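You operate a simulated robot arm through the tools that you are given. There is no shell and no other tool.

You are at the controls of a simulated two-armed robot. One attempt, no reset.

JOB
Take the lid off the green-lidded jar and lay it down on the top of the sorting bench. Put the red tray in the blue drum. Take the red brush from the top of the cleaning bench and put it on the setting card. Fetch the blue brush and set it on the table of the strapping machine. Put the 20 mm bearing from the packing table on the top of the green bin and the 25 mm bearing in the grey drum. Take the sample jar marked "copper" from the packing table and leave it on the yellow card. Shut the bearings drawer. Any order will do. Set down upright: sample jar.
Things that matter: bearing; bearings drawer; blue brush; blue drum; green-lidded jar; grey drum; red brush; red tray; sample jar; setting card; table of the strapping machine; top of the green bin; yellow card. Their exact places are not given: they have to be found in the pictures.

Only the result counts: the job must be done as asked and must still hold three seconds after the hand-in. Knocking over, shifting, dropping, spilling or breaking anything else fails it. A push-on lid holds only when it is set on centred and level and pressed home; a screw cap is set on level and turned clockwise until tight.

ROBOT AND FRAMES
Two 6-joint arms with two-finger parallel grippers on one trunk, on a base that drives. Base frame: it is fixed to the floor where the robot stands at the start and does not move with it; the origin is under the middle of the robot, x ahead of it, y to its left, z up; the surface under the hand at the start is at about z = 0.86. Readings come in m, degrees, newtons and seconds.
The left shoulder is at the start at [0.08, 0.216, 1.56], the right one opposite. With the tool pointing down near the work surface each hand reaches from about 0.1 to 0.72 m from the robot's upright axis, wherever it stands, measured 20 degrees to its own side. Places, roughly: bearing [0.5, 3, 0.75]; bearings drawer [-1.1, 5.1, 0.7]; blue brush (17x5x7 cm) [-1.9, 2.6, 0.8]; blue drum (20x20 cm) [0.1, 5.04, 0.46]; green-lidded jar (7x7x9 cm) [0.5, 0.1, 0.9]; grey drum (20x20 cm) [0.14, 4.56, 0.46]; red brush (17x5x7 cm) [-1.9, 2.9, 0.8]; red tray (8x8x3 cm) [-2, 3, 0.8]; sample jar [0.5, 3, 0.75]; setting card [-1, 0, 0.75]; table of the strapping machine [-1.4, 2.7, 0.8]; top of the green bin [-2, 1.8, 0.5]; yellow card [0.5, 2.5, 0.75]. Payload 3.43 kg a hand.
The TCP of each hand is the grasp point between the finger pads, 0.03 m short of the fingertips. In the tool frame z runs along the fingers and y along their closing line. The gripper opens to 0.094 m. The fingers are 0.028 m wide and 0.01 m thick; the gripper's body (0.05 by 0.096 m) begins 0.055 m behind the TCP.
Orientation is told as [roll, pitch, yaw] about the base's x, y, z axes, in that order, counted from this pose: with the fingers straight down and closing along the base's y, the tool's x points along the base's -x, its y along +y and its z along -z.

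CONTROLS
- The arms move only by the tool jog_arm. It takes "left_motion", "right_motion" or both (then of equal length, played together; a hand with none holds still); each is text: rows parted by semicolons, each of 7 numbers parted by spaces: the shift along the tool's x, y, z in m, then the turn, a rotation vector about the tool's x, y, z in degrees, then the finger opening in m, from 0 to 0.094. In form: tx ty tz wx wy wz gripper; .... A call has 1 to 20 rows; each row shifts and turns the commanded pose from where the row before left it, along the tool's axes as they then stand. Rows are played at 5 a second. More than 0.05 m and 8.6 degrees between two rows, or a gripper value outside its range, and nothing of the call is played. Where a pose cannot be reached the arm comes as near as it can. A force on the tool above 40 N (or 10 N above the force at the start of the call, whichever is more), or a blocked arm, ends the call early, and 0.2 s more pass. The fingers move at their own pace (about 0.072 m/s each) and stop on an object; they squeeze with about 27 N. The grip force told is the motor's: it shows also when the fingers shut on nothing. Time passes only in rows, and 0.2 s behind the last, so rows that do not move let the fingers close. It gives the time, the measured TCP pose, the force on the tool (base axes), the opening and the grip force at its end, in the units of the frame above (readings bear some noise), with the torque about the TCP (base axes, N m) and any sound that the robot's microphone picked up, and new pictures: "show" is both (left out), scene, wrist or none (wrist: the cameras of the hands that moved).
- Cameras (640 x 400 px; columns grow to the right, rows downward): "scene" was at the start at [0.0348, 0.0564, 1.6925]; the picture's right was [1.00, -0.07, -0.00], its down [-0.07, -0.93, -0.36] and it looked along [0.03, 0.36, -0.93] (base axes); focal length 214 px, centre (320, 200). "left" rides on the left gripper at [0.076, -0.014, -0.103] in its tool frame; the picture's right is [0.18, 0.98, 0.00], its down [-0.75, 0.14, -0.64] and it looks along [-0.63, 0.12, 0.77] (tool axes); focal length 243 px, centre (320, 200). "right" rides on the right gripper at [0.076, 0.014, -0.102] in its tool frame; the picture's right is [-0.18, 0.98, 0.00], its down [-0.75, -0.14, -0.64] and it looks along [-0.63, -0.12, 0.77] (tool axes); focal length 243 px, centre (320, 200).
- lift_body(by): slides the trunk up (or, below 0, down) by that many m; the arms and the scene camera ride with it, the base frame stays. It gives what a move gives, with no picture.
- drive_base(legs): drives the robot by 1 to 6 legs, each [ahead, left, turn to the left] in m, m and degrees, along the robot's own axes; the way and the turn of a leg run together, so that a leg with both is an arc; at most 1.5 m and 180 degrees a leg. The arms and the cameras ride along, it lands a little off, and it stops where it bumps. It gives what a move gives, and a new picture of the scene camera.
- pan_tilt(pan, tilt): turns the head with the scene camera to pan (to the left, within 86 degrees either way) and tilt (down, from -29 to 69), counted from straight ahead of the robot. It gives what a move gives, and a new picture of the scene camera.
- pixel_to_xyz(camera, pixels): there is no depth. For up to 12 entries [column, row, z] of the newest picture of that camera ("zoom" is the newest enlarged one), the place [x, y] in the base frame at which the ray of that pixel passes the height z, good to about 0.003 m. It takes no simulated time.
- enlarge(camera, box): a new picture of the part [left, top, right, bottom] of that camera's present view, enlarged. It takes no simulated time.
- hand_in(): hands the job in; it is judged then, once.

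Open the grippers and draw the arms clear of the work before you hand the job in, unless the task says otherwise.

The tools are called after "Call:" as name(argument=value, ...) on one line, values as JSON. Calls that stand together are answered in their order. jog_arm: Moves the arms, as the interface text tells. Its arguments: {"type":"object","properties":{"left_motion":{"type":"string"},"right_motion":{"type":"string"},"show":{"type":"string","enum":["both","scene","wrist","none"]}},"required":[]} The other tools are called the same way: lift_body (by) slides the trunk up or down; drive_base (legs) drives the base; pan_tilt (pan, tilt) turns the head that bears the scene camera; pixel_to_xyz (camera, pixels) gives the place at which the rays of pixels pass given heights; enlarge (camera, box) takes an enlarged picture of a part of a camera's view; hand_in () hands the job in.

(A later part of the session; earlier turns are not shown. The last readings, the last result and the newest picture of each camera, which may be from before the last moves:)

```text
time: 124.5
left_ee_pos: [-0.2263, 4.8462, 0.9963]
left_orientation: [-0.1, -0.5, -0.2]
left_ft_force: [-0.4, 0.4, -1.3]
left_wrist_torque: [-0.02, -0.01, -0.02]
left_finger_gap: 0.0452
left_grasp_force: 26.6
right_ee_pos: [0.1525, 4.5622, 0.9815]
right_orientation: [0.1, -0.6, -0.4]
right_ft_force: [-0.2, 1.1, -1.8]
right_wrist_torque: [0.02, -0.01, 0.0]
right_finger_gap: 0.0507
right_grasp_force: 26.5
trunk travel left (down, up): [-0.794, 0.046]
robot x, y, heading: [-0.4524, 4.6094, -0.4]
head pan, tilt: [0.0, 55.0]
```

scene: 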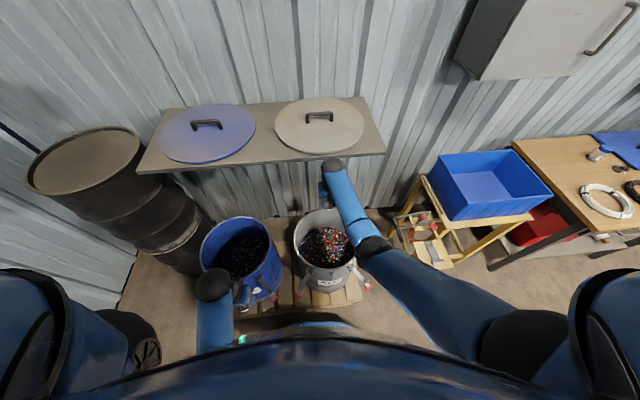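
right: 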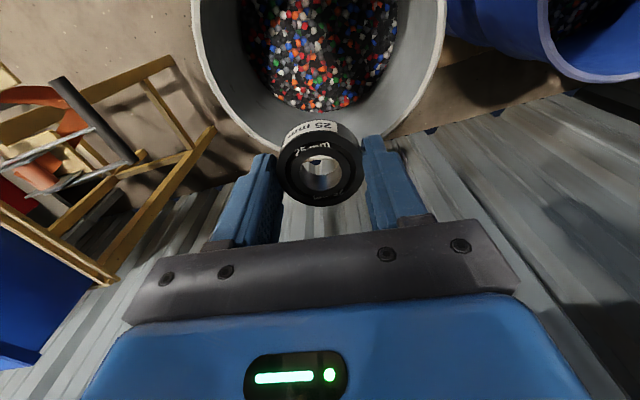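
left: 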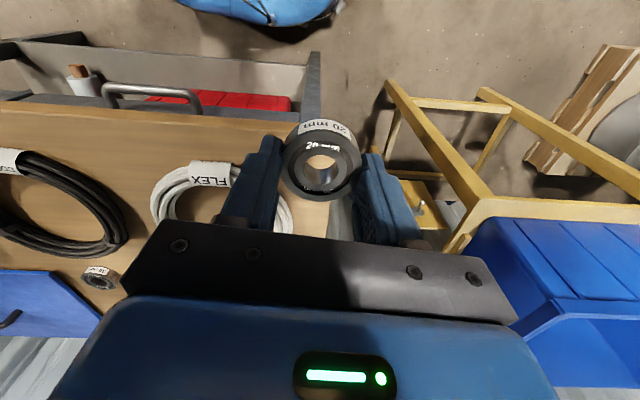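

The bearing is right above the grey drum. I lower the trunk by 0.3 (left hand stays in front of the blue drum, clear by ~9 cm).

Call:
lift_body(by=-0.3)

Call:
jog_arm(right_motion="0 0 0.02 0 0 0 0.02; 0 0 0.02 0 0 0 0.02; 0 0 0 0 0 0 0.02", show="both")

```text
time: 127.5
left_ee_pos: [-0.226, 4.846, 0.6964]
left_orientation: [0.0, -0.2, -0.2]
left_ft_force: [0.0, -0.6, -1.3]
left_wrist_torque: [0.02, -0.02, -0.01]
left_finger_gap: 0.0453
left_grasp_force: 27.1
right_ee_pos: [0.1538, 4.562, 0.6806]
right_orientation: [0.1, -0.5, -0.4]
right_ft_force: [0.5, 0.9, -1.2]
right_wrist_torque: [0.02, 0.02, 0.0]
right_finger_gap: 0.0508
right_grasp_force: 26.7
trunk travel left (down, up): [-0.494, 0.346]
robot x, y, heading: [-0.4504, 4.6088, -0.2]
head pan, tilt: [0.0, 55.0]
```

```text
time: 128.3
left_ee_pos: [-0.227, 4.847, 0.6969]
left_orientation: [0.0, -0.3, -0.3]
left_ft_force: [0.5, -0.8, -0.9]
left_wrist_torque: [0.0, 0.03, -0.01]
left_finger_gap: 0.0456
left_grasp_force: 26.4
right_ee_pos: [0.1543, 4.5622, 0.6404]
right_orientation: [0.2, -0.7, -0.4]
right_ft_force: [-0.2, 0.4, -1.3]
right_wrist_torque: [0.03, -0.02, -0.02]
right_finger_gap: 0.0505
right_grasp_force: 27.2
trunk travel left (down, up): [-0.494, 0.346]
robot x, y, heading: [-0.4542, 4.6086, -0.4]
head pan, tilt: [0.0, 55.0]
```

scene: 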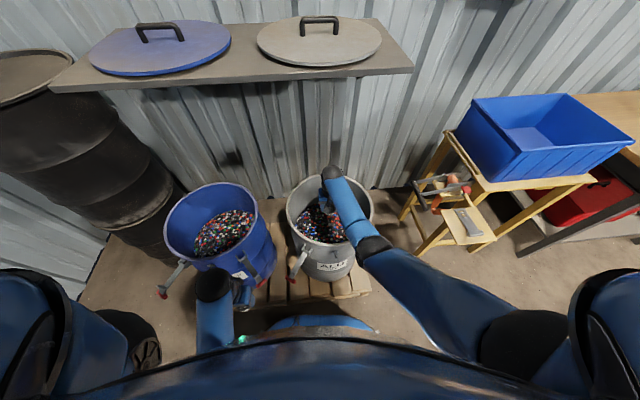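
right: 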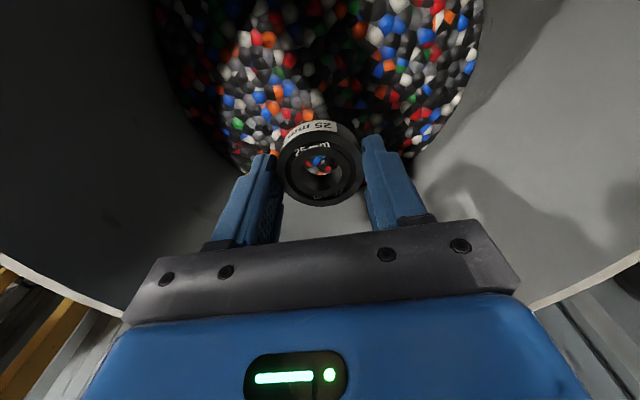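

Bearing is at rim level inside the drum; pellets are below. I lower the trunk another 0.12, watching forces.

Call:
lift_body(by=-0.1)

Call:
jog_arm(right_motion="0 0 0.01 0 0 0 0.02; 0 0 0.01 0 0 0 0.02; 0 0 0 0 0 0 0.02", show="wrist")

```text
time: 129.7
left_ee_pos: [-0.2265, 4.8471, 0.5963]
left_orientation: [0.0, -0.3, -0.2]
left_ft_force: [-0.6, 0.4, -0.7]
left_wrist_torque: [0.0, -0.01, 0.0]
left_finger_gap: 0.0453
left_grasp_force: 26.5
right_ee_pos: [0.1542, 4.5628, 0.5414]
right_orientation: [0.2, -0.4, -0.4]
right_ft_force: [0.1, 0.2, -0.7]
right_wrist_torque: [0.02, 0.0, -0.03]
right_finger_gap: 0.0505
right_grasp_force: 27.7
trunk travel left (down, up): [-0.394, 0.446]
robot x, y, heading: [-0.4519, 4.6067, -0.3]
head pan, tilt: [0.0, 55.0]
```

```text
time: 130.4
left_ee_pos: [-0.2272, 4.8461, 0.5967]
left_orientation: [0.0, -0.4, -0.1]
left_ft_force: [0.1, -0.9, -2.3]
left_wrist_torque: [0.01, -0.01, 0.02]
left_finger_gap: 0.0455
left_grasp_force: 26.8
right_ee_pos: [0.154, 4.5624, 0.5206]
right_orientation: [0.1, -0.5, -0.5]
right_ft_force: [-0.1, 0.3, -0.7]
right_wrist_torque: [-0.02, 0.02, -0.04]
right_finger_gap: 0.0507
right_grasp_force: 26.8
trunk travel left (down, up): [-0.394, 0.446]
robot x, y, heading: [-0.4512, 4.6063, -0.1]
head pan, tilt: [0.0, 55.0]
```

right: 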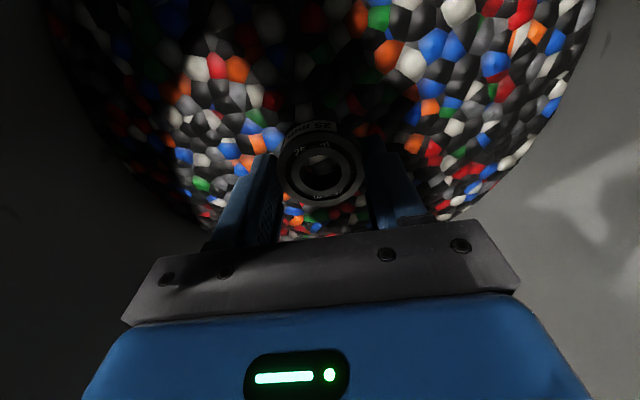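

Getting close to the pellets; I lower in 1 cm steps.

Call:
jog_arm(right_motion="0 0 0.01 0 0 0 0.02; 0 0 0.01 0 0 0 0.02; 0 0 0.008 0 0 0 0.02; 0 0 0 0 0 0 0.02", show="wrist")

```text
time: 131.4
left_ee_pos: [-0.2261, 4.8469, 0.5956]
left_orientation: [0.0, -0.4, -0.2]
left_ft_force: [0.2, 0.1, -1.2]
left_wrist_torque: [0.0, 0.04, -0.02]
left_finger_gap: 0.0458
left_grasp_force: 27.1
right_ee_pos: [0.1545, 4.5629, 0.4948]
right_orientation: [0.1, -0.6, -0.6]
right_ft_force: [0.2, 0.3, 3.1]
right_wrist_torque: [-0.1, 0.02, 0.01]
right_finger_gap: 0.0508
right_grasp_force: 27.3
trunk travel left (down, up): [-0.394, 0.446]
robot x, y, heading: [-0.4512, 4.6063, -0.2]
head pan, tilt: [0.0, 55.0]
```

right: 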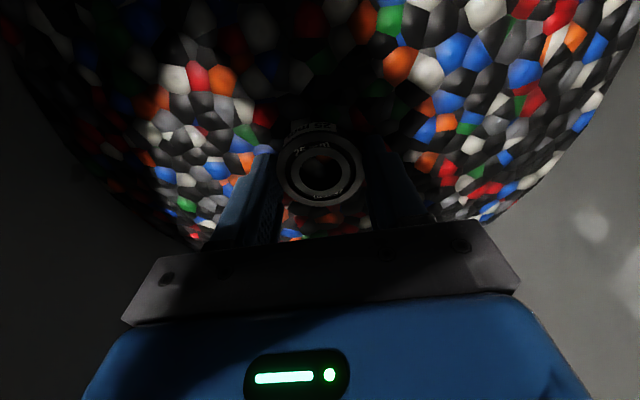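

Contact with the pellets (+3 N). I open the fingers and rise.

Call:
jog_arm(right_motion="0 0 0 0 0 0 0.06; 0 0 0 0 0 0 0.075; 0 0 0 0 0 0 0.075; 0 0 -0.03 0 0 0 0.075; 0 0 -0.04 0 0 0 0.075; 0 0 0 0 0 0 0.075", show="wrist")

```text
time: 132.8
left_ee_pos: [-0.226, 4.8464, 0.5967]
left_orientation: [0.0, -0.2, -0.2]
left_ft_force: [-1.0, -0.1, -0.5]
left_wrist_torque: [-0.01, 0.0, -0.01]
left_finger_gap: 0.0457
left_grasp_force: 26.9
right_ee_pos: [0.1535, 4.5611, 0.5642]
right_orientation: [0.1, -0.5, -0.4]
right_ft_force: [1.2, 0.8, -0.1]
right_wrist_torque: [0.0, -0.03, -0.01]
right_finger_gap: 0.0751
right_grasp_force: 0.1
trunk travel left (down, up): [-0.394, 0.446]
robot x, y, heading: [-0.4538, 4.6093, -0.2]
head pan, tilt: [0.0, 55.0]
```

right: 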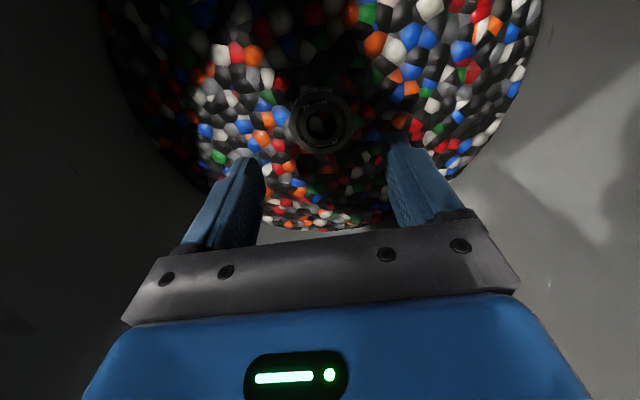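

The 25 mm bearing lies on the pellets in the grey drum. I raise the trunk back up, then draw the right hand back.

Call:
lift_body(by=0.38)

Call:
jog_arm(right_motion="0.041 -0.025 0 0 0 0 0.06; 0.041 -0.025 0 0 0 0 0.06; 0.041 -0.025 0 0 0 0 0.06; 0.041 -0.025 0 0 0 0 0.06; 0.041 -0.025 0 0 0 0 0.06; 0.041 -0.025 0 0 0 0 0.06; 0.041 -0.025 0 0 0 0 0.06; 0.041 -0.025 0 0 0 0 0.06; 0.041 0 0 0 0 0 0.06; 0 0 0 0 0 0 0.06", show="scene")

```text
time: 136.5
left_ee_pos: [-0.227, 4.8453, 0.9766]
left_orientation: [0.0, -0.3, -0.2]
left_ft_force: [0.0, -0.5, -0.5]
left_wrist_torque: [0.02, 0.0, 0.02]
left_finger_gap: 0.0454
left_grasp_force: 27.5
right_ee_pos: [0.1549, 4.5619, 0.9445]
right_orientation: [0.1, -0.6, -0.4]
right_ft_force: [0.1, -0.3, -0.3]
right_wrist_torque: [-0.03, 0.0, -0.01]
right_finger_gap: 0.0751
right_grasp_force: 0.0
trunk travel left (down, up): [-0.774, 0.066]
robot x, y, heading: [-0.4494, 4.6053, -0.4]
head pan, tilt: [0.0, 55.0]
```

```text
time: 138.7
left_ee_pos: [-0.2253, 4.8461, 0.9763]
left_orientation: [0.0, -0.3, -0.2]
left_ft_force: [0.4, 0.9, -0.6]
left_wrist_torque: [0.03, 0.01, 0.02]
left_finger_gap: 0.0453
left_grasp_force: 26.9
right_ee_pos: [-0.2176, 4.3642, 0.9427]
right_orientation: [0.0, -0.5, -0.3]
right_ft_force: [0.5, -0.1, -0.1]
right_wrist_torque: [0.02, -0.04, 0.01]
right_finger_gap: 0.0601
right_grasp_force: 0.2
trunk travel left (down, up): [-0.774, 0.066]
robot x, y, heading: [-0.4542, 4.6065, -0.3]
head pan, tilt: [0.0, 55.0]
```

scene: 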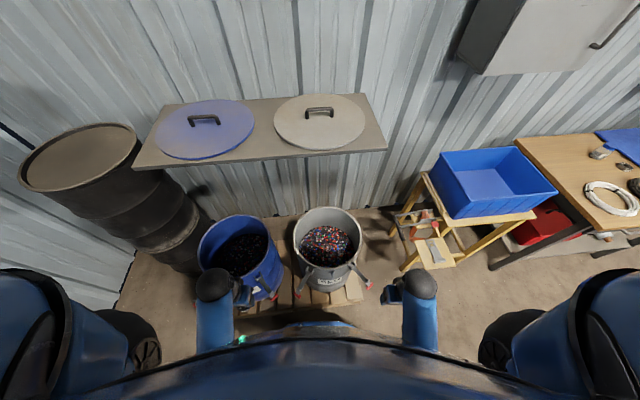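

Right hand is back. Next the bearings drawer: I move away from the pallet (right and back a little), then turn left 90°.

Call:
drive_base(legs=[[-0.1, -0.45, 0], [0, 0, 90]])

Call:
pan_tilt(pan=25, tilt=35)

```text
time: 145.2
left_ee_pos: [-0.7914, 4.3935, 0.9768]
left_orientation: [0.0, -0.4, 88.8]
left_ft_force: [0.0, 0.3, -1.6]
left_wrist_torque: [-0.02, 0.0, -0.04]
left_finger_gap: 0.0455
left_grasp_force: 27.1
right_ee_pos: [-0.3084, 4.3922, 0.9414]
right_orientation: [0.2, -0.5, 88.5]
right_ft_force: [-0.7, 0.7, 0.9]
right_wrist_torque: [-0.02, 0.02, -0.01]
right_finger_gap: 0.06
right_grasp_force: 0.0
trunk travel left (down, up): [-0.774, 0.066]
robot x, y, heading: [-0.5563, 4.1629, 88.4]
head pan, tilt: [0.0, 55.0]
```

scene: 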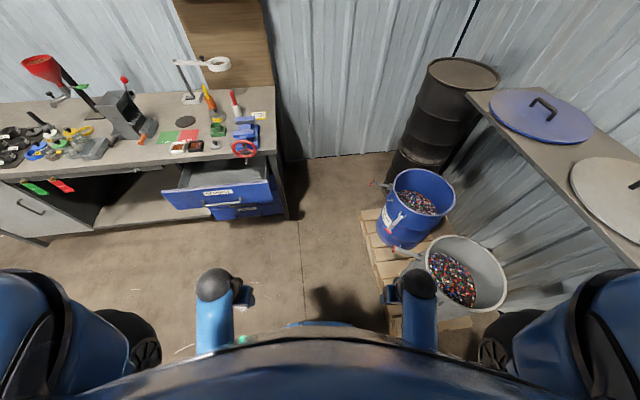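

```text
time: 146.1
left_ee_pos: [-0.791, 4.3944, 0.977]
left_orientation: [0.0, -0.3, 88.7]
left_ft_force: [-0.1, 0.0, -0.5]
left_wrist_torque: [0.02, 0.03, 0.02]
left_finger_gap: 0.0453
left_grasp_force: 26.7
right_ee_pos: [-0.3096, 4.3926, 0.9423]
right_orientation: [0.1, -0.4, 88.6]
right_ft_force: [0.1, 0.2, 0.3]
right_wrist_torque: [0.01, -0.03, 0.02]
right_finger_gap: 0.0603
right_grasp_force: 0.1
trunk travel left (down, up): [-0.774, 0.066]
robot x, y, heading: [-0.5555, 4.1662, 88.6]
head pan, tilt: [25.0, 35.0]
```

scene: 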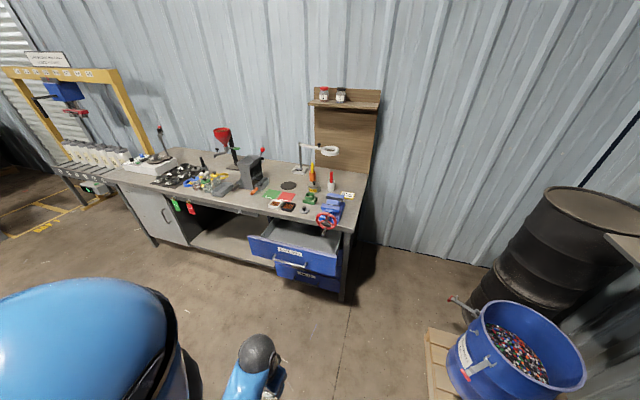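

The top blue drawer is pulled open. I enlarge to read its label.

Call:
enlarge(camera="scene", box=[230, 190, 370, 310])

Call:
pixel_to_xyz(camera="scene", pixels=[[288, 253, 0.7], [340, 265, 0.7], [249, 237, 0.7], [285, 265, 0.62], [345, 232, 0.85], [250, 215, 0.85], [356, 190, 0.85]])

```text
3.33 times, centred on (300, 250) of scene
```

zoom: 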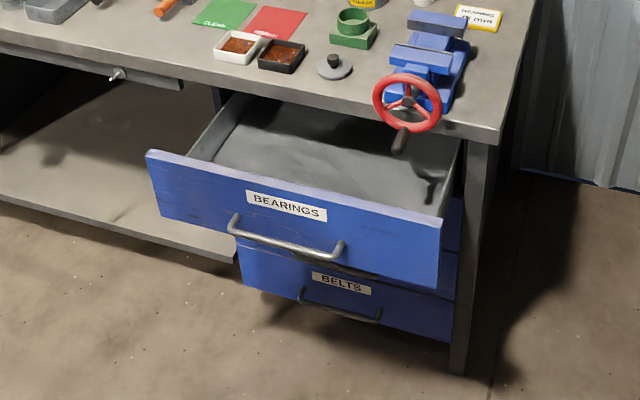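

```text
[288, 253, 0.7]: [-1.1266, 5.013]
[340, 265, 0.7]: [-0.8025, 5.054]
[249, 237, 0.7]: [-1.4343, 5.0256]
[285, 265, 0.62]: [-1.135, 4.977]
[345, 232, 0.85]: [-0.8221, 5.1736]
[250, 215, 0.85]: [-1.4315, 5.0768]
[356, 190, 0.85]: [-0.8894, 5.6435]
```

The BEARINGS drawer stands open about 13 cm; panel centre about (−1.12, 5.01, 0.70). I look left to see whether the base can shift west here.

Call:
pan_tilt(pan=80, tilt=40)

```text
time: 147.4
left_ee_pos: [-0.7905, 4.3943, 0.9758]
left_orientation: [-0.1, -0.4, 88.6]
left_ft_force: [-0.4, 0.0, -1.6]
left_wrist_torque: [-0.01, 0.01, 0.0]
left_finger_gap: 0.0451
left_grasp_force: 26.9
right_ee_pos: [-0.309, 4.3921, 0.9429]
right_orientation: [0.1, -0.5, 88.4]
right_ft_force: [0.4, -0.1, 0.4]
right_wrist_torque: [-0.02, 0.02, 0.03]
right_finger_gap: 0.0601
right_grasp_force: 0.2
trunk travel left (down, up): [-0.774, 0.066]
robot x, y, heading: [-0.5538, 4.1612, 88.6]
head pan, tilt: [80.0, 40.0]
```

scene: 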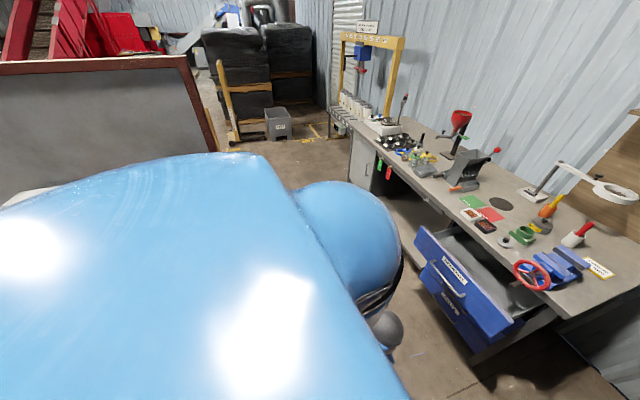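

There is an open passage westward between the partition's end and the far bench. I shift 0.45 m left and 0.1 m ahead.

Call:
drive_base(legs=[[0.12, 0.0, 1.4], [0, 0.42, 0]])

Call:
pan_tilt(pan=0, tilt=50)

```text
time: 150.8
left_ee_pos: [-1.2074, 4.5051, 0.9767]
left_orientation: [-0.1, -0.3, 90.3]
left_ft_force: [-0.8, -0.4, -0.5]
left_wrist_torque: [0.05, -0.01, 0.0]
left_finger_gap: 0.0451
left_grasp_force: 27.3
right_ee_pos: [-0.7253, 4.5183, 0.9428]
right_orientation: [0.0, -0.6, 90.1]
right_ft_force: [-0.6, -0.1, 0.7]
right_wrist_torque: [0.02, -0.04, 0.0]
right_finger_gap: 0.06
right_grasp_force: 0.1
trunk travel left (down, up): [-0.774, 0.066]
robot x, y, heading: [-0.9655, 4.2849, 90.5]
head pan, tilt: [80.0, 40.0]
stopped in leg 2: the robot was blocked; the commanded pose is now the measured one
```

scene: 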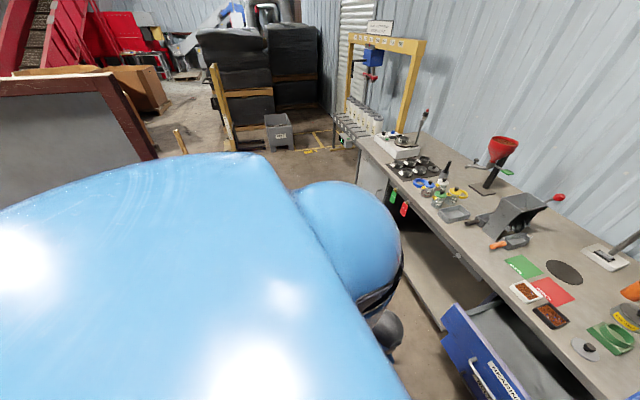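

```text
time: 152.3
left_ee_pos: [-1.2073, 4.5065, 0.9768]
left_orientation: [0.0, -0.4, 90.3]
left_ft_force: [0.3, -0.1, -1.7]
left_wrist_torque: [0.0, 0.0, 0.01]
left_finger_gap: 0.0452
left_grasp_force: 26.6
right_ee_pos: [-0.7243, 4.5193, 0.9423]
right_orientation: [0.1, -0.4, 90.1]
right_ft_force: [0.0, 0.4, 0.6]
right_wrist_torque: [0.04, -0.05, 0.0]
right_finger_gap: 0.0599
right_grasp_force: 0.0
trunk travel left (down, up): [-0.774, 0.066]
robot x, y, heading: [-0.9662, 4.28, 90.2]
head pan, tilt: [0.0, 50.0]
```

scene: 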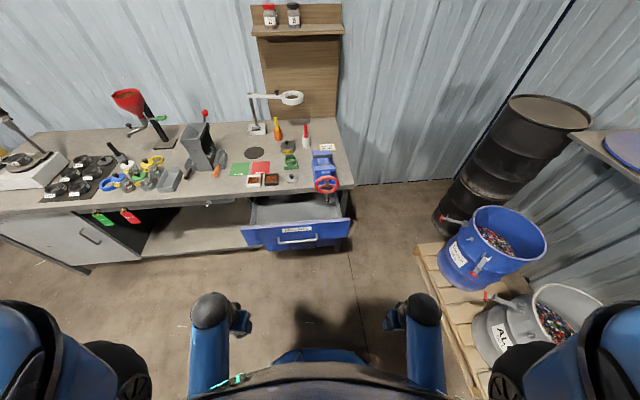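

I was blocked at the end of the shift; something touches on my left side. I back off 6 cm to the right and look there.

Call:
drive_base(legs=[[0, -0.06, 0]])

Call:
pan_tilt(pan=86, tilt=60)

```text
time: 153.3
left_ee_pos: [-1.1554, 4.5068, 0.9741]
left_orientation: [-0.4, -0.2, 90.3]
left_ft_force: [-1.5, -0.6, -2.1]
left_wrist_torque: [0.02, -0.06, -0.01]
left_finger_gap: 0.045
left_grasp_force: 27.1
right_ee_pos: [-0.674, 4.519, 0.9436]
right_orientation: [-0.4, -0.5, 90.2]
right_ft_force: [-1.3, -0.2, 0.4]
right_wrist_torque: [-0.03, -0.02, 0.03]
right_finger_gap: 0.06
right_grasp_force: 0.1
trunk travel left (down, up): [-0.774, 0.066]
robot x, y, heading: [-0.9056, 4.2841, 90.1]
head pan, tilt: [0.0, 50.0]
```

scene: 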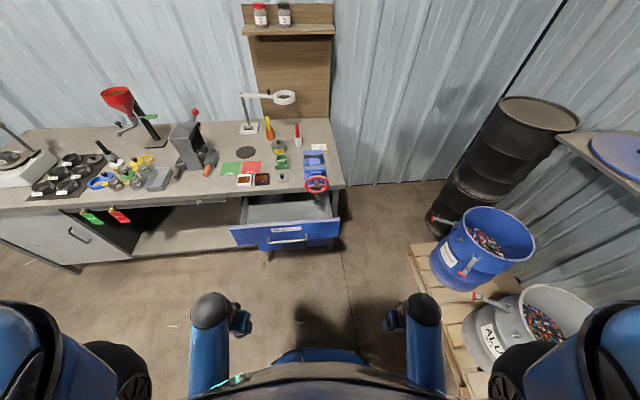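

```text
time: 154.9
left_ee_pos: [-1.1476, 4.5055, 0.9764]
left_orientation: [0.1, -0.2, 90.3]
left_ft_force: [-0.4, 0.9, -0.8]
left_wrist_torque: [0.0, 0.0, -0.02]
left_finger_gap: 0.0453
left_grasp_force: 26.2
right_ee_pos: [-0.6655, 4.5188, 0.9415]
right_orientation: [0.2, -0.5, 90.3]
right_ft_force: [0.0, 0.0, -0.8]
right_wrist_torque: [0.01, 0.01, 0.0]
right_finger_gap: 0.06
right_grasp_force: 0.1
trunk travel left (down, up): [-0.774, 0.066]
robot x, y, heading: [-0.9091, 4.2822, 90.1]
head pan, tilt: [85.9, 60.0]
```

scene: 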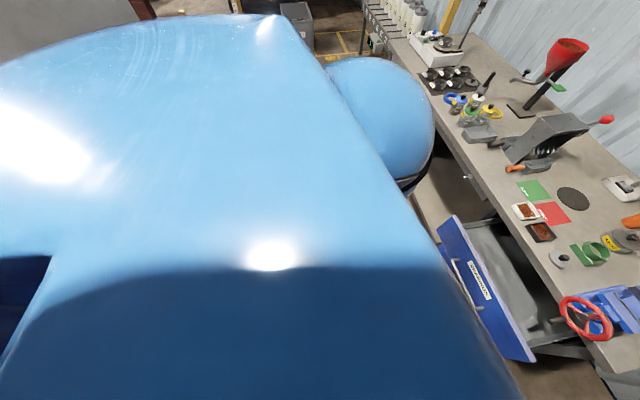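

I can't see the obstacle; I keep the base here and go 0.17 m ahead toward the drawer, then look at it straight.

Call:
drive_base(legs=[[0.17, 0, 0]])

Call:
pan_tilt(pan=15, tilt=55)

Call:
enlarge(camera="scene", box=[220, 150, 420, 300])

```text
time: 156.4
left_ee_pos: [-1.1488, 4.6728, 0.9772]
left_orientation: [0.0, -0.5, 90.2]
left_ft_force: [-0.9, -0.1, -1.1]
left_wrist_torque: [0.01, 0.01, 0.02]
left_finger_gap: 0.0454
left_grasp_force: 27.2
right_ee_pos: [-0.6668, 4.6864, 0.9423]
right_orientation: [0.3, -0.7, 90.1]
right_ft_force: [0.8, -0.1, 0.0]
right_wrist_torque: [0.02, 0.01, -0.01]
right_finger_gap: 0.0601
right_grasp_force: 0.0
trunk travel left (down, up): [-0.774, 0.066]
robot x, y, heading: [-0.9099, 4.4567, 90.3]
head pan, tilt: [85.9, 60.0]
```

scene: 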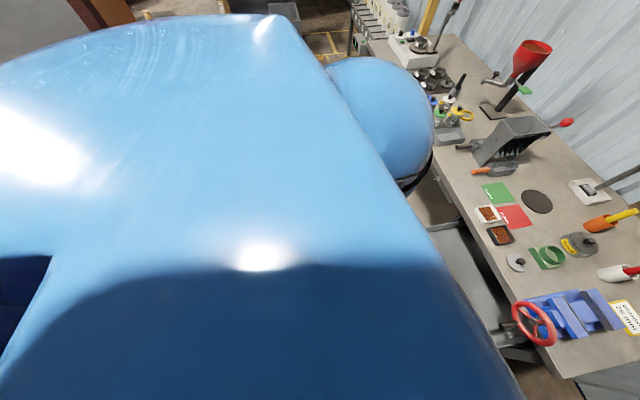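

```text
time: 157.8
left_ee_pos: [-1.1491, 4.676, 0.9769]
left_orientation: [0.0, -0.4, 90.3]
left_ft_force: [-0.2, -0.1, -1.4]
left_wrist_torque: [0.01, 0.02, -0.03]
left_finger_gap: 0.0451
left_grasp_force: 27.0
right_ee_pos: [-0.6662, 4.6878, 0.9414]
right_orientation: [0.2, -0.4, 90.1]
right_ft_force: [0.1, -0.9, -0.4]
right_wrist_torque: [0.02, 0.01, 0.0]
right_finger_gap: 0.0601
right_grasp_force: 0.0
trunk travel left (down, up): [-0.774, 0.066]
robot x, y, heading: [-0.9053, 4.4529, 90.3]
head pan, tilt: [15.0, 55.0]
```

scene: 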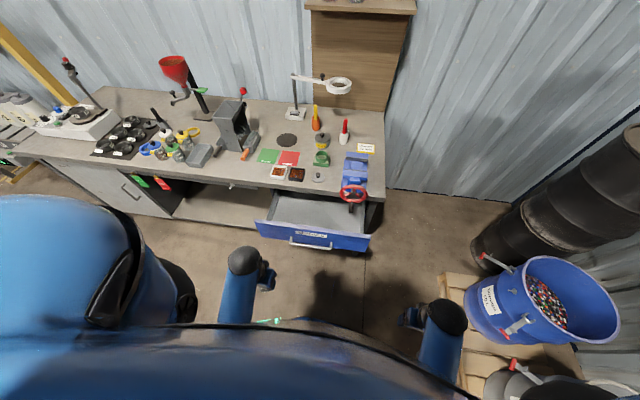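

```text
2.67 times, centred on (320, 225) of scene
```

zoom: 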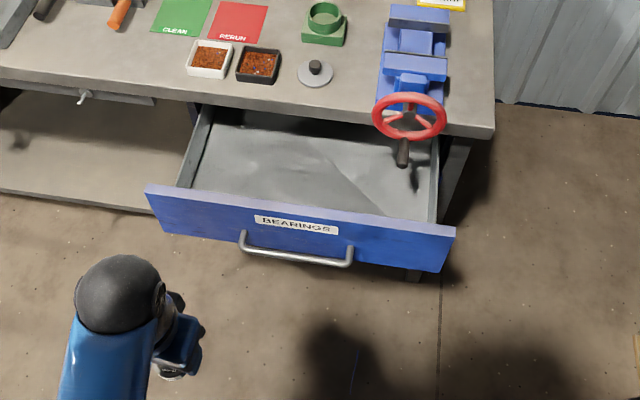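

I compute drawer panel, handle and bench edge positions.

Call:
pixel_to_xyz(camera="scene", pixels=[[255.6, 220, 0.78], [370.6, 236, 0.78], [311.7, 245.6, 0.7], [311.7, 245.6, 0.65], [384.9, 200.6, 0.85], [384.9, 200.6, 0.8], [257, 230, 0.65], [368, 251, 0.65], [352, 196, 0.9], [351, 208, 0.85]])

```text
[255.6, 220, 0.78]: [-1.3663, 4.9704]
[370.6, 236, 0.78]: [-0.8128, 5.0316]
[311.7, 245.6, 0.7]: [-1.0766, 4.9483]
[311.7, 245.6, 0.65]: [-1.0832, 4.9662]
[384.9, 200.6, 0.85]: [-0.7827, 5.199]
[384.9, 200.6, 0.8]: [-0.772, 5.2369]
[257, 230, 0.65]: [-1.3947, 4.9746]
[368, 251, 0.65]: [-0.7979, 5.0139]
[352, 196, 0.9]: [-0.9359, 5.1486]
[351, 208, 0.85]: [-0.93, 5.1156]
```

Panel centre is about (−1.09, 5.0), handle at (−1.08, 4.95, ~0.7). I'll push the panel with the closed right fingers tilted forward. First the left hand moves aside and the trunk goes down 0.15.

Call:
jog_arm(left_motion="0 0.04 0 0 0 0 0.02; 0 0.04 0 0 0 0 0.02; 0 0.04 0 0 0 0 0.02; 0 0 0 0 0 0 0.02", right_motion="0 0 0 0 0 0 0.0; 0 0 0 0 0 0 0.0; 0 0 0 0 0 0 0.0; 0 0 0 0 0 0 0.0", show="scene")

Call:
lift_body(by=-0.12)

```text
time: 158.4
left_ee_pos: [-1.1786, 4.6891, 0.9724]
left_orientation: [-0.6, 0.5, 76.6]
left_ft_force: [0.4, -0.1, -1.3]
left_wrist_torque: [-0.02, -0.01, -0.01]
left_finger_gap: 0.0451
left_grasp_force: 26.6
right_ee_pos: [-0.6672, 4.6901, 0.9406]
right_orientation: [0.0, -0.4, 90.2]
right_ft_force: [0.1, -0.4, -0.6]
right_wrist_torque: [0.0, 0.01, -0.01]
right_finger_gap: 0.0
right_grasp_force: 21.5
trunk travel left (down, up): [-0.774, 0.066]
robot x, y, heading: [-0.9097, 4.4508, 90.4]
head pan, tilt: [15.0, 55.0]
stopped in row 2 (left hand): the arm was blocked; the commanded pose is now the measured one
```

scene: 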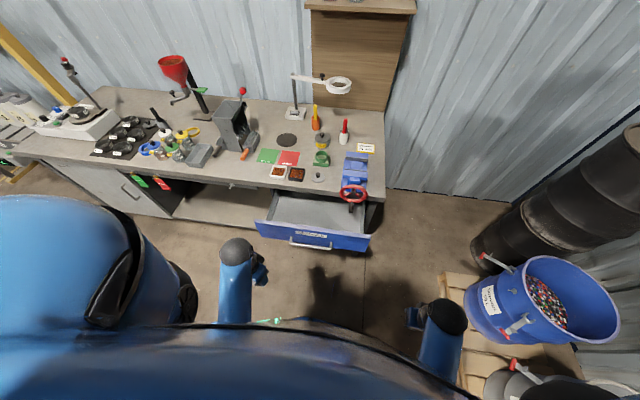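

```text
time: 159.9
left_ee_pos: [-1.1794, 4.6892, 0.8538]
left_orientation: [-0.4, 0.4, 76.6]
left_ft_force: [0.2, -1.1, -1.2]
left_wrist_torque: [-0.04, 0.04, 0.02]
left_finger_gap: 0.0452
left_grasp_force: 27.0
right_ee_pos: [-0.6668, 4.6887, 0.8216]
right_orientation: [0.1, -0.5, 90.1]
right_ft_force: [-0.7, 0.0, 0.2]
right_wrist_torque: [0.03, -0.02, -0.02]
right_finger_gap: 0.0
right_grasp_force: 26.9
trunk travel left (down, up): [-0.654, 0.186]
robot x, y, heading: [-0.9087, 4.4536, 90.4]
head pan, tilt: [15.0, 55.0]
```

The left arm was blocked when moving outward. I look at the left side to see why.

Call:
pan_tilt(pan=70, tilt=45)

Call:
enlarge(camera="left", box=[0, 0, 640, 400])

Call:
enlarge(camera="right", box=[0, 0, 640, 400])

```text
time: 161.1
left_ee_pos: [-1.1798, 4.688, 0.8522]
left_orientation: [-0.4, 0.3, 76.5]
left_ft_force: [-0.2, -0.7, -1.7]
left_wrist_torque: [0.0, 0.01, 0.03]
left_finger_gap: 0.0452
left_grasp_force: 26.8
right_ee_pos: [-0.6677, 4.6884, 0.8219]
right_orientation: [0.0, -0.5, 90.1]
right_ft_force: [0.2, 0.0, 0.3]
right_wrist_torque: [-0.01, 0.03, 0.01]
right_finger_gap: 0.0
right_grasp_force: 27.2
trunk travel left (down, up): [-0.654, 0.186]
robot x, y, heading: [-0.9077, 4.4498, 90.1]
head pan, tilt: [70.0, 45.0]
```

scene: 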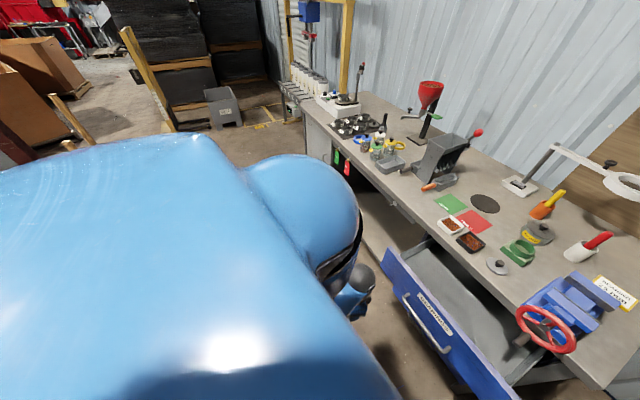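

```text
1.00 times, centred on (320, 200) of left (not enlarged: the box is as wide or as high as the picture)
```

zoom: 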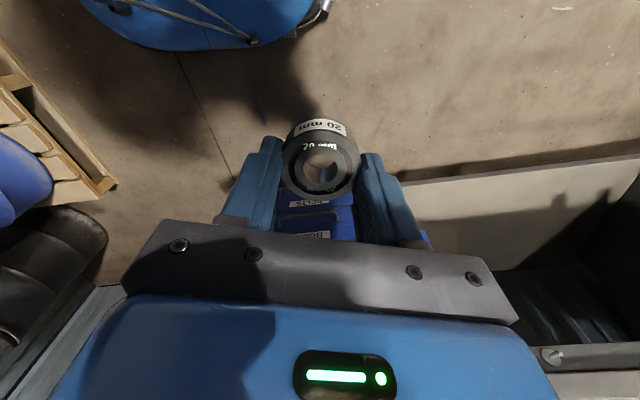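

```text
1.00 times, centred on (320, 200) of right (not enlarged: the box is as wide or as high as the picture)
```

zoom: 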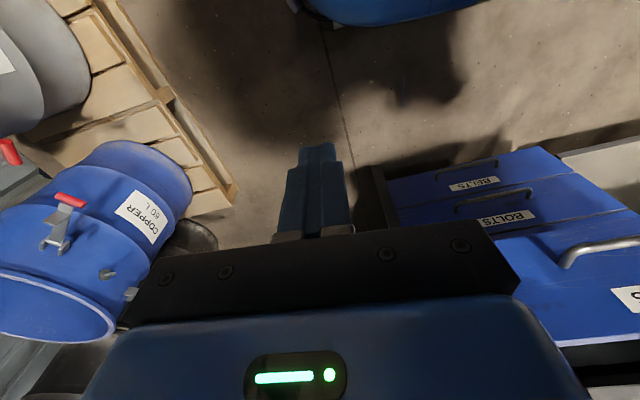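

Nothing visible blocks it; likely the folded arm itself. The right camera sees the BEARINGS drawer's handle at (600,248). I compute its position from this view.

Call:
pixel_to_xyz(camera="right", pixels=[[570, 255, 0.7], [630, 240, 0.7], [570, 255, 0.65], [520, 218, 0.62], [540, 150, 0.5], [390, 225, 0.5]])

```text
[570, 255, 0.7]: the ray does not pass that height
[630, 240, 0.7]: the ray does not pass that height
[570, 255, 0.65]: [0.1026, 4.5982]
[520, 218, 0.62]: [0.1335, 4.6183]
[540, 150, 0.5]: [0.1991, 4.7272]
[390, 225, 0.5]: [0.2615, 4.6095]
```

That used the older picture; I need a fresh one. I move the right hand left a bit with a new wrist picture.

Call:
jog_arm(right_motion="0 0.045 0 0 0 0 0; 0 0.045 0 0 0 0 0; 0 0.045 0 0 0 0 0; 0 0.045 0 0 0 0 0; 0 0 0 0 0 0 0", show="wrist")

```text
time: 162.3
left_ee_pos: [-1.1795, 4.6888, 0.8534]
left_orientation: [-0.4, 0.5, 76.5]
left_ft_force: [-0.2, -0.8, -0.3]
left_wrist_torque: [-0.01, 0.0, 0.01]
left_finger_gap: 0.0455
left_grasp_force: 26.7
right_ee_pos: [-0.8476, 4.6871, 0.8216]
right_orientation: [0.1, -0.5, 90.0]
right_ft_force: [-0.3, -0.3, -0.4]
right_wrist_torque: [0.02, 0.01, -0.02]
right_finger_gap: 0.0
right_grasp_force: 27.3
trunk travel left (down, up): [-0.654, 0.186]
robot x, y, heading: [-0.9092, 4.4536, 90.3]
head pan, tilt: [70.0, 45.0]
```

right: 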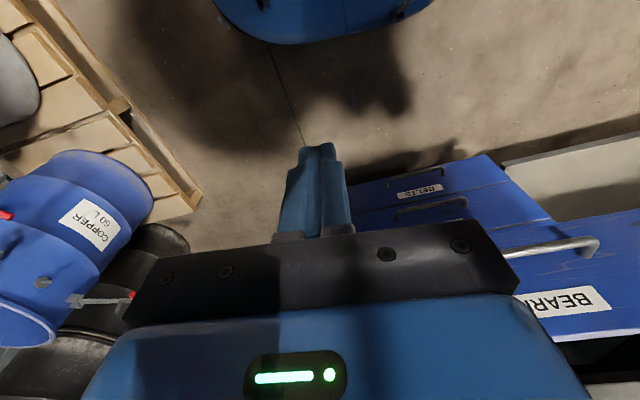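

Handle's bar now spans (505,250)–(598,240), label at (560,302). I compute at candidate heights.

Call:
pixel_to_xyz(camera="right", pixels=[[598, 238, 0.65], [598, 238, 0.7], [505, 250, 0.65], [505, 250, 0.7], [560, 302, 0.75], [560, 302, 0.78]])

Call:
pan_tilt(pan=15, tilt=55)

Call:
enlarge(camera="scene", box=[220, 150, 420, 300])

```text
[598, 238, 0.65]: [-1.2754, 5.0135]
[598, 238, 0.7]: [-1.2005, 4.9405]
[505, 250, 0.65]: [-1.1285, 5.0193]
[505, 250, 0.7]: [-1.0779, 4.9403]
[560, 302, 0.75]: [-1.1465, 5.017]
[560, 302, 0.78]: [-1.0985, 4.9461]
```

```text
time: 163.6
left_ee_pos: [-1.1796, 4.6879, 0.8534]
left_orientation: [-0.4, 0.4, 76.5]
left_ft_force: [-0.3, -0.5, -1.9]
left_wrist_torque: [-0.03, 0.01, -0.02]
left_finger_gap: 0.045
left_grasp_force: 26.8
right_ee_pos: [-0.8463, 4.688, 0.8226]
right_orientation: [0.2, -0.4, 90.1]
right_ft_force: [0.2, 0.3, 0.7]
right_wrist_torque: [-0.01, -0.01, -0.01]
right_finger_gap: 0.0
right_grasp_force: 27.0
trunk travel left (down, up): [-0.654, 0.186]
robot x, y, heading: [-0.9022, 4.4527, 90.3]
head pan, tilt: [15.0, 55.0]
```

scene: 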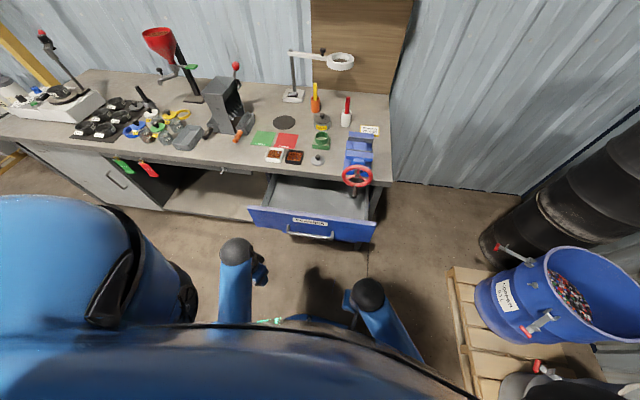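

```text
2.67 times, centred on (320, 225) of scene
```

zoom: 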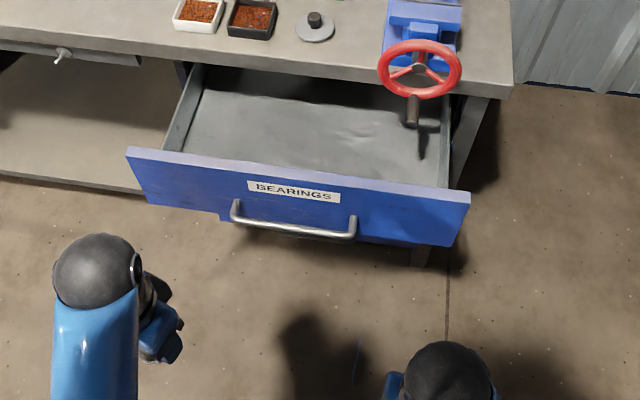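

I triangulate with the scene camera: label at (310.3,221.6), handle centre (309.5,236).

Call:
pixel_to_xyz(camera="scene", pixels=[[310.3, 221.6, 0.72], [310.3, 221.6, 0.75], [310.3, 221.6, 0.78], [309.5, 236, 0.65], [309.5, 236, 0.68], [309.5, 236, 0.71], [375, 222, 0.78], [268, 204, 0.78], [391, 178, 0.86], [275, 168, 0.86]])

```text
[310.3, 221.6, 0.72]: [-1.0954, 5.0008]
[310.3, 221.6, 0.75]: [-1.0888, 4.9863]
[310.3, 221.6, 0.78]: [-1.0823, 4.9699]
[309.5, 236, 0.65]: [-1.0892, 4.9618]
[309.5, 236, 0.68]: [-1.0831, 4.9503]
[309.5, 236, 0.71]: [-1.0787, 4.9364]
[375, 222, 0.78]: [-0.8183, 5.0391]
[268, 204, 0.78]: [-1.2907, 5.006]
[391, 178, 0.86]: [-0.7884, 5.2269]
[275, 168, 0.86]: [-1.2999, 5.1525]
```

The handle is at about (−1.08, 4.945, 0.695), the panel face at y≈4.98 and its middle at z≈0.755. I bring the right hand in front of it and tilt the fingers forward by 45°.

Call:
jog_arm(right_motion="-0.024 0.04 0 0 0 0 0; -0.024 0.04 0 0 0 0 0; -0.024 0.04 0 0 0 0 0; -0.024 0.04 0 0 0 0 0; -0.024 0.04 0 0 0 0 0; 0 0 0 0 -7.5 0 0; 0 0 0 0 -7.5 0 0; 0 0 0 0 -7.5 0 0; 0 0 0 0 -7.5 0 0; 0 0 0 0 -7.5 0 0; 0 0 0 0 -7.5 0 0; 0 0 0 0 0 0 0", show="both")

```text
time: 166.0
left_ee_pos: [-1.1798, 4.689, 0.8535]
left_orientation: [-0.5, 0.4, 76.4]
left_ft_force: [0.7, 0.2, -1.2]
left_wrist_torque: [-0.01, -0.01, 0.01]
left_finger_gap: 0.0452
left_grasp_force: 27.6
right_ee_pos: [-1.0362, 4.886, 0.8664]
right_orientation: [7.4, -45.8, 75.3]
right_ft_force: [-1.2, 0.1, 0.3]
right_wrist_torque: [-0.02, -0.01, -0.01]
right_finger_gap: 0.0
right_grasp_force: 27.2
trunk travel left (down, up): [-0.654, 0.186]
robot x, y, heading: [-0.9098, 4.4478, 90.5]
head pan, tilt: [15.0, 55.0]
stopped in row 12 (right hand): the arm was blocked; the commanded pose is now the measured one
```

scene: 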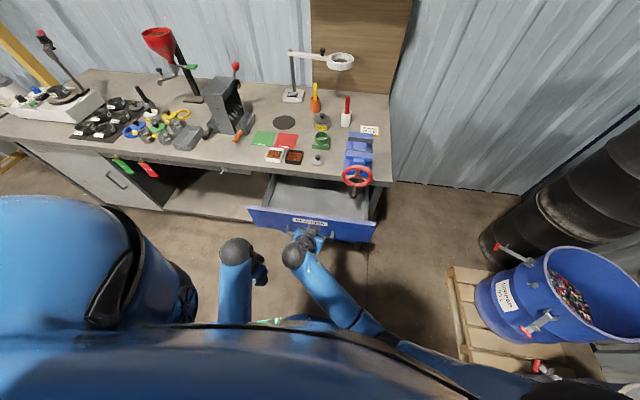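
right: 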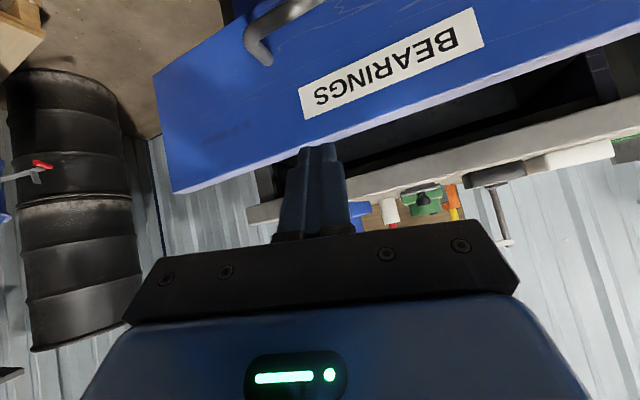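

The fingers now point forward-down with the tip at the panel's top edge level (tip z≈0.845). I lower the trunk 0.085 so the tip faces the panel middle.

Call:
lift_body(by=-0.085)

Call:
jog_arm(right_motion="-0.0135 0.003 0.0144 0 0 0 0; 0 0 0 0 0 0 0", show="both")

```text
time: 167.2
left_ee_pos: [-1.1804, 4.688, 0.7665]
left_orientation: [-0.6, 0.4, 76.5]
left_ft_force: [0.1, -0.6, -1.2]
left_wrist_torque: [0.0, 0.0, 0.0]
left_finger_gap: 0.0451
left_grasp_force: 27.0
right_ee_pos: [-1.0365, 4.8866, 0.78]
right_orientation: [7.7, -45.8, 75.2]
right_ft_force: [-0.9, -0.7, 0.7]
right_wrist_torque: [0.02, -0.01, 0.0]
right_finger_gap: 0.0
right_grasp_force: 27.4
trunk travel left (down, up): [-0.569, 0.271]
robot x, y, heading: [-0.909, 4.4529, 90.3]
head pan, tilt: [15.0, 55.0]
```

```text
time: 167.8
left_ee_pos: [-1.18, 4.6886, 0.7672]
left_orientation: [-0.4, 0.4, 76.5]
left_ft_force: [-0.4, -0.3, -1.6]
left_wrist_torque: [-0.02, -0.02, -0.03]
left_finger_gap: 0.0449
left_grasp_force: 27.5
right_ee_pos: [-1.0364, 4.9034, 0.7807]
right_orientation: [7.5, -45.8, 75.6]
right_ft_force: [-0.4, -0.4, 0.2]
right_wrist_torque: [-0.04, -0.07, -0.01]
right_finger_gap: 0.0004
right_grasp_force: 26.8
trunk travel left (down, up): [-0.569, 0.271]
robot x, y, heading: [-0.9063, 4.4509, 90.3]
head pan, tilt: [15.0, 55.0]
```

scene: 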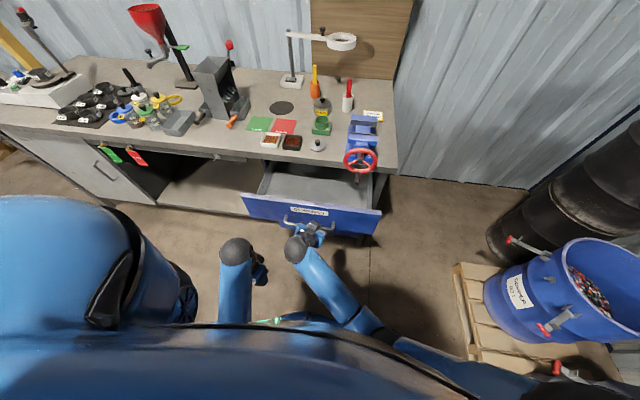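
right: 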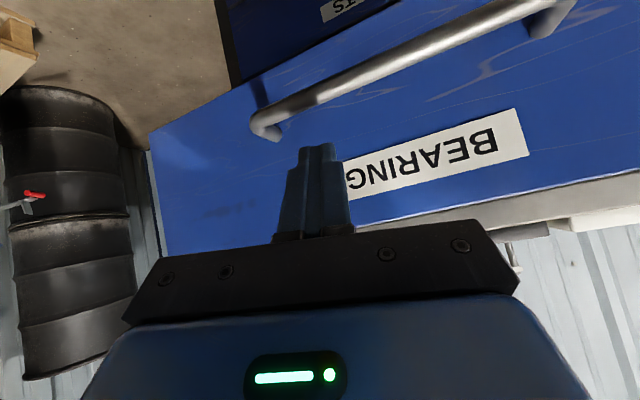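

The fingertip faces the panel just above the handle's right end. I push forward in steps.

Call:
jog_arm(right_motion="-0.0163 0.0065 0.0178 0 0 0 0; -0.0163 0.0065 0.0178 0 0 0 0; -0.0163 0.0065 0.0178 0 0 0 0; -0.0163 0.0065 0.0178 0 0 0 0; 0 0 0 0 0 0 0", show="both")

```text
time: 169.0
left_ee_pos: [-1.1796, 4.6883, 0.7686]
left_orientation: [-0.6, 0.3, 76.5]
left_ft_force: [0.9, 0.6, -0.3]
left_wrist_torque: [0.04, 0.01, 0.04]
left_finger_gap: 0.0451
left_grasp_force: 26.9
right_ee_pos: [-1.0475, 5.0051, 0.7818]
right_orientation: [7.5, -45.8, 75.3]
right_ft_force: [-0.1, 1.1, 0.1]
right_wrist_torque: [0.01, 0.0, 0.03]
right_finger_gap: 0.0002
right_grasp_force: 26.6
trunk travel left (down, up): [-0.569, 0.271]
robot x, y, heading: [-0.903, 4.453, 90.6]
head pan, tilt: [15.0, 55.0]
```

scene: 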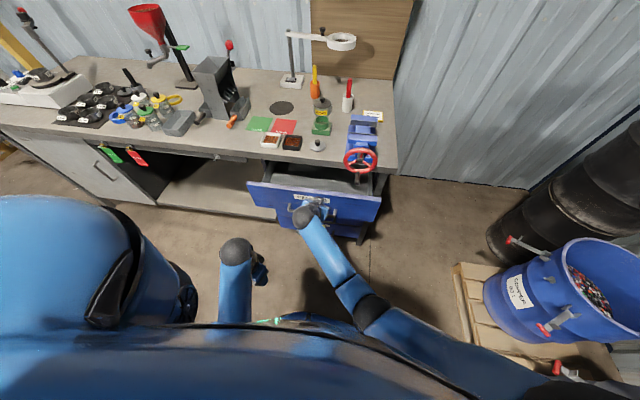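
right: 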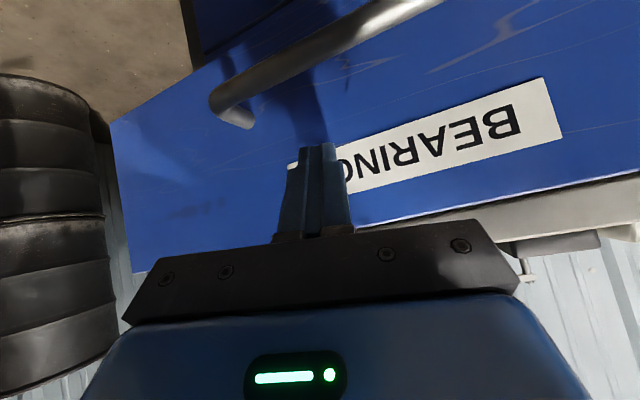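

The drawer is closing. I keep pushing.

Call:
jog_arm(right_motion="-0.0163 0.0065 0.0178 0 0 0 0; -0.0163 0.0065 0.0178 0 0 0 0; -0.0163 0.0065 0.0178 0 0 0 0; 0 0 0 0 0 0 0", show="both")

```text
time: 170.0
left_ee_pos: [-1.18, 4.6894, 0.7669]
left_orientation: [-0.5, 0.4, 76.4]
left_ft_force: [-0.1, -0.5, -1.3]
left_wrist_torque: [0.04, -0.03, 0.0]
left_finger_gap: 0.045
left_grasp_force: 27.3
right_ee_pos: [-1.0558, 5.0789, 0.7809]
right_orientation: [7.6, -45.9, 75.5]
right_ft_force: [-0.8, 0.0, -0.4]
right_wrist_torque: [0.01, -0.03, 0.01]
right_finger_gap: 0.0001
right_grasp_force: 27.5
trunk travel left (down, up): [-0.569, 0.271]
robot x, y, heading: [-0.9084, 4.4498, 90.4]
head pan, tilt: [15.0, 55.0]
```

scene: 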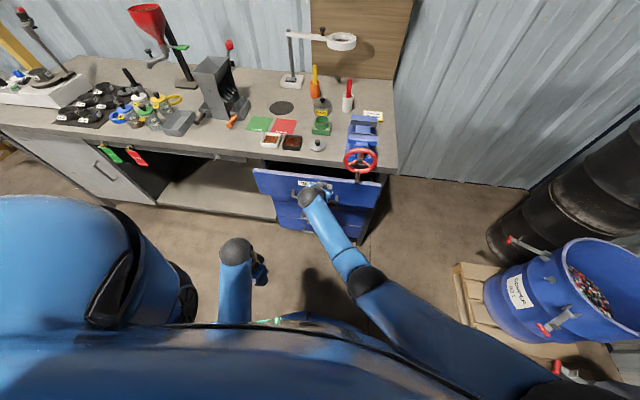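
right: 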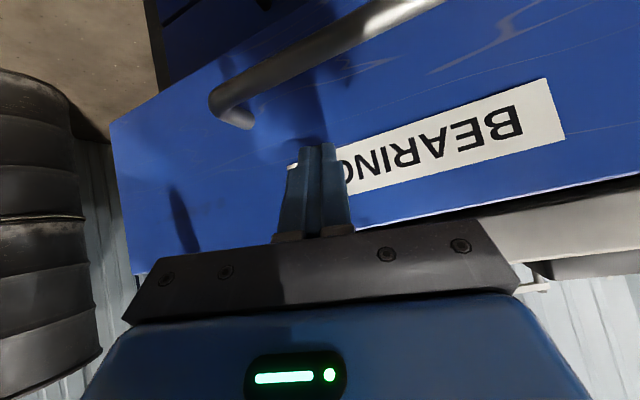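

Nearly shut. I continue with smaller steps until it meets resistance.

Call:
jog_arm(right_motion="-0.0098 0.004 0.0107 0 0 0 0; -0.0098 0.004 0.0107 0 0 0 0; -0.0098 0.004 0.0107 0 0 0 0; -0.0098 0.004 0.0107 0 0 0 0; 0 0 0 0 0 0 0", show="both")

```text
time: 171.2
left_ee_pos: [-1.1791, 4.6891, 0.7677]
left_orientation: [-0.6, 0.4, 76.5]
left_ft_force: [-0.4, -0.2, -2.3]
left_wrist_torque: [0.01, 0.0, -0.01]
left_finger_gap: 0.0449
left_grasp_force: 27.1
right_ee_pos: [-1.0623, 5.1382, 0.7818]
right_orientation: [7.6, -45.8, 75.3]
right_ft_force: [0.5, -0.1, 0.3]
right_wrist_torque: [-0.03, 0.02, 0.02]
right_finger_gap: 0.0
right_grasp_force: 27.1
trunk travel left (down, up): [-0.569, 0.271]
robot x, y, heading: [-0.907, 4.4511, 90.3]
head pan, tilt: [15.0, 55.0]
```

scene: 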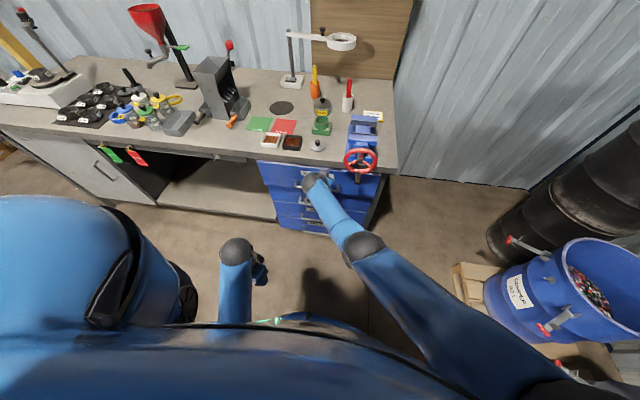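
right: 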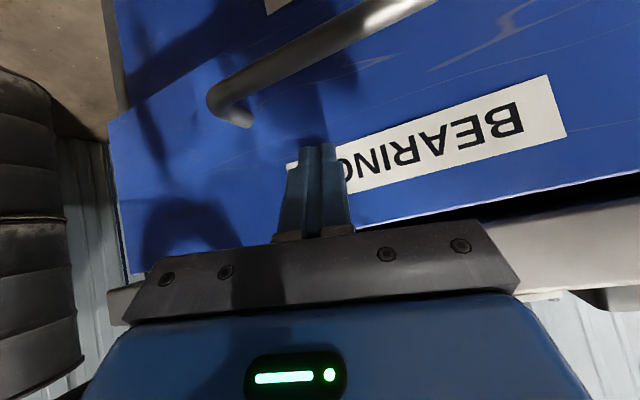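

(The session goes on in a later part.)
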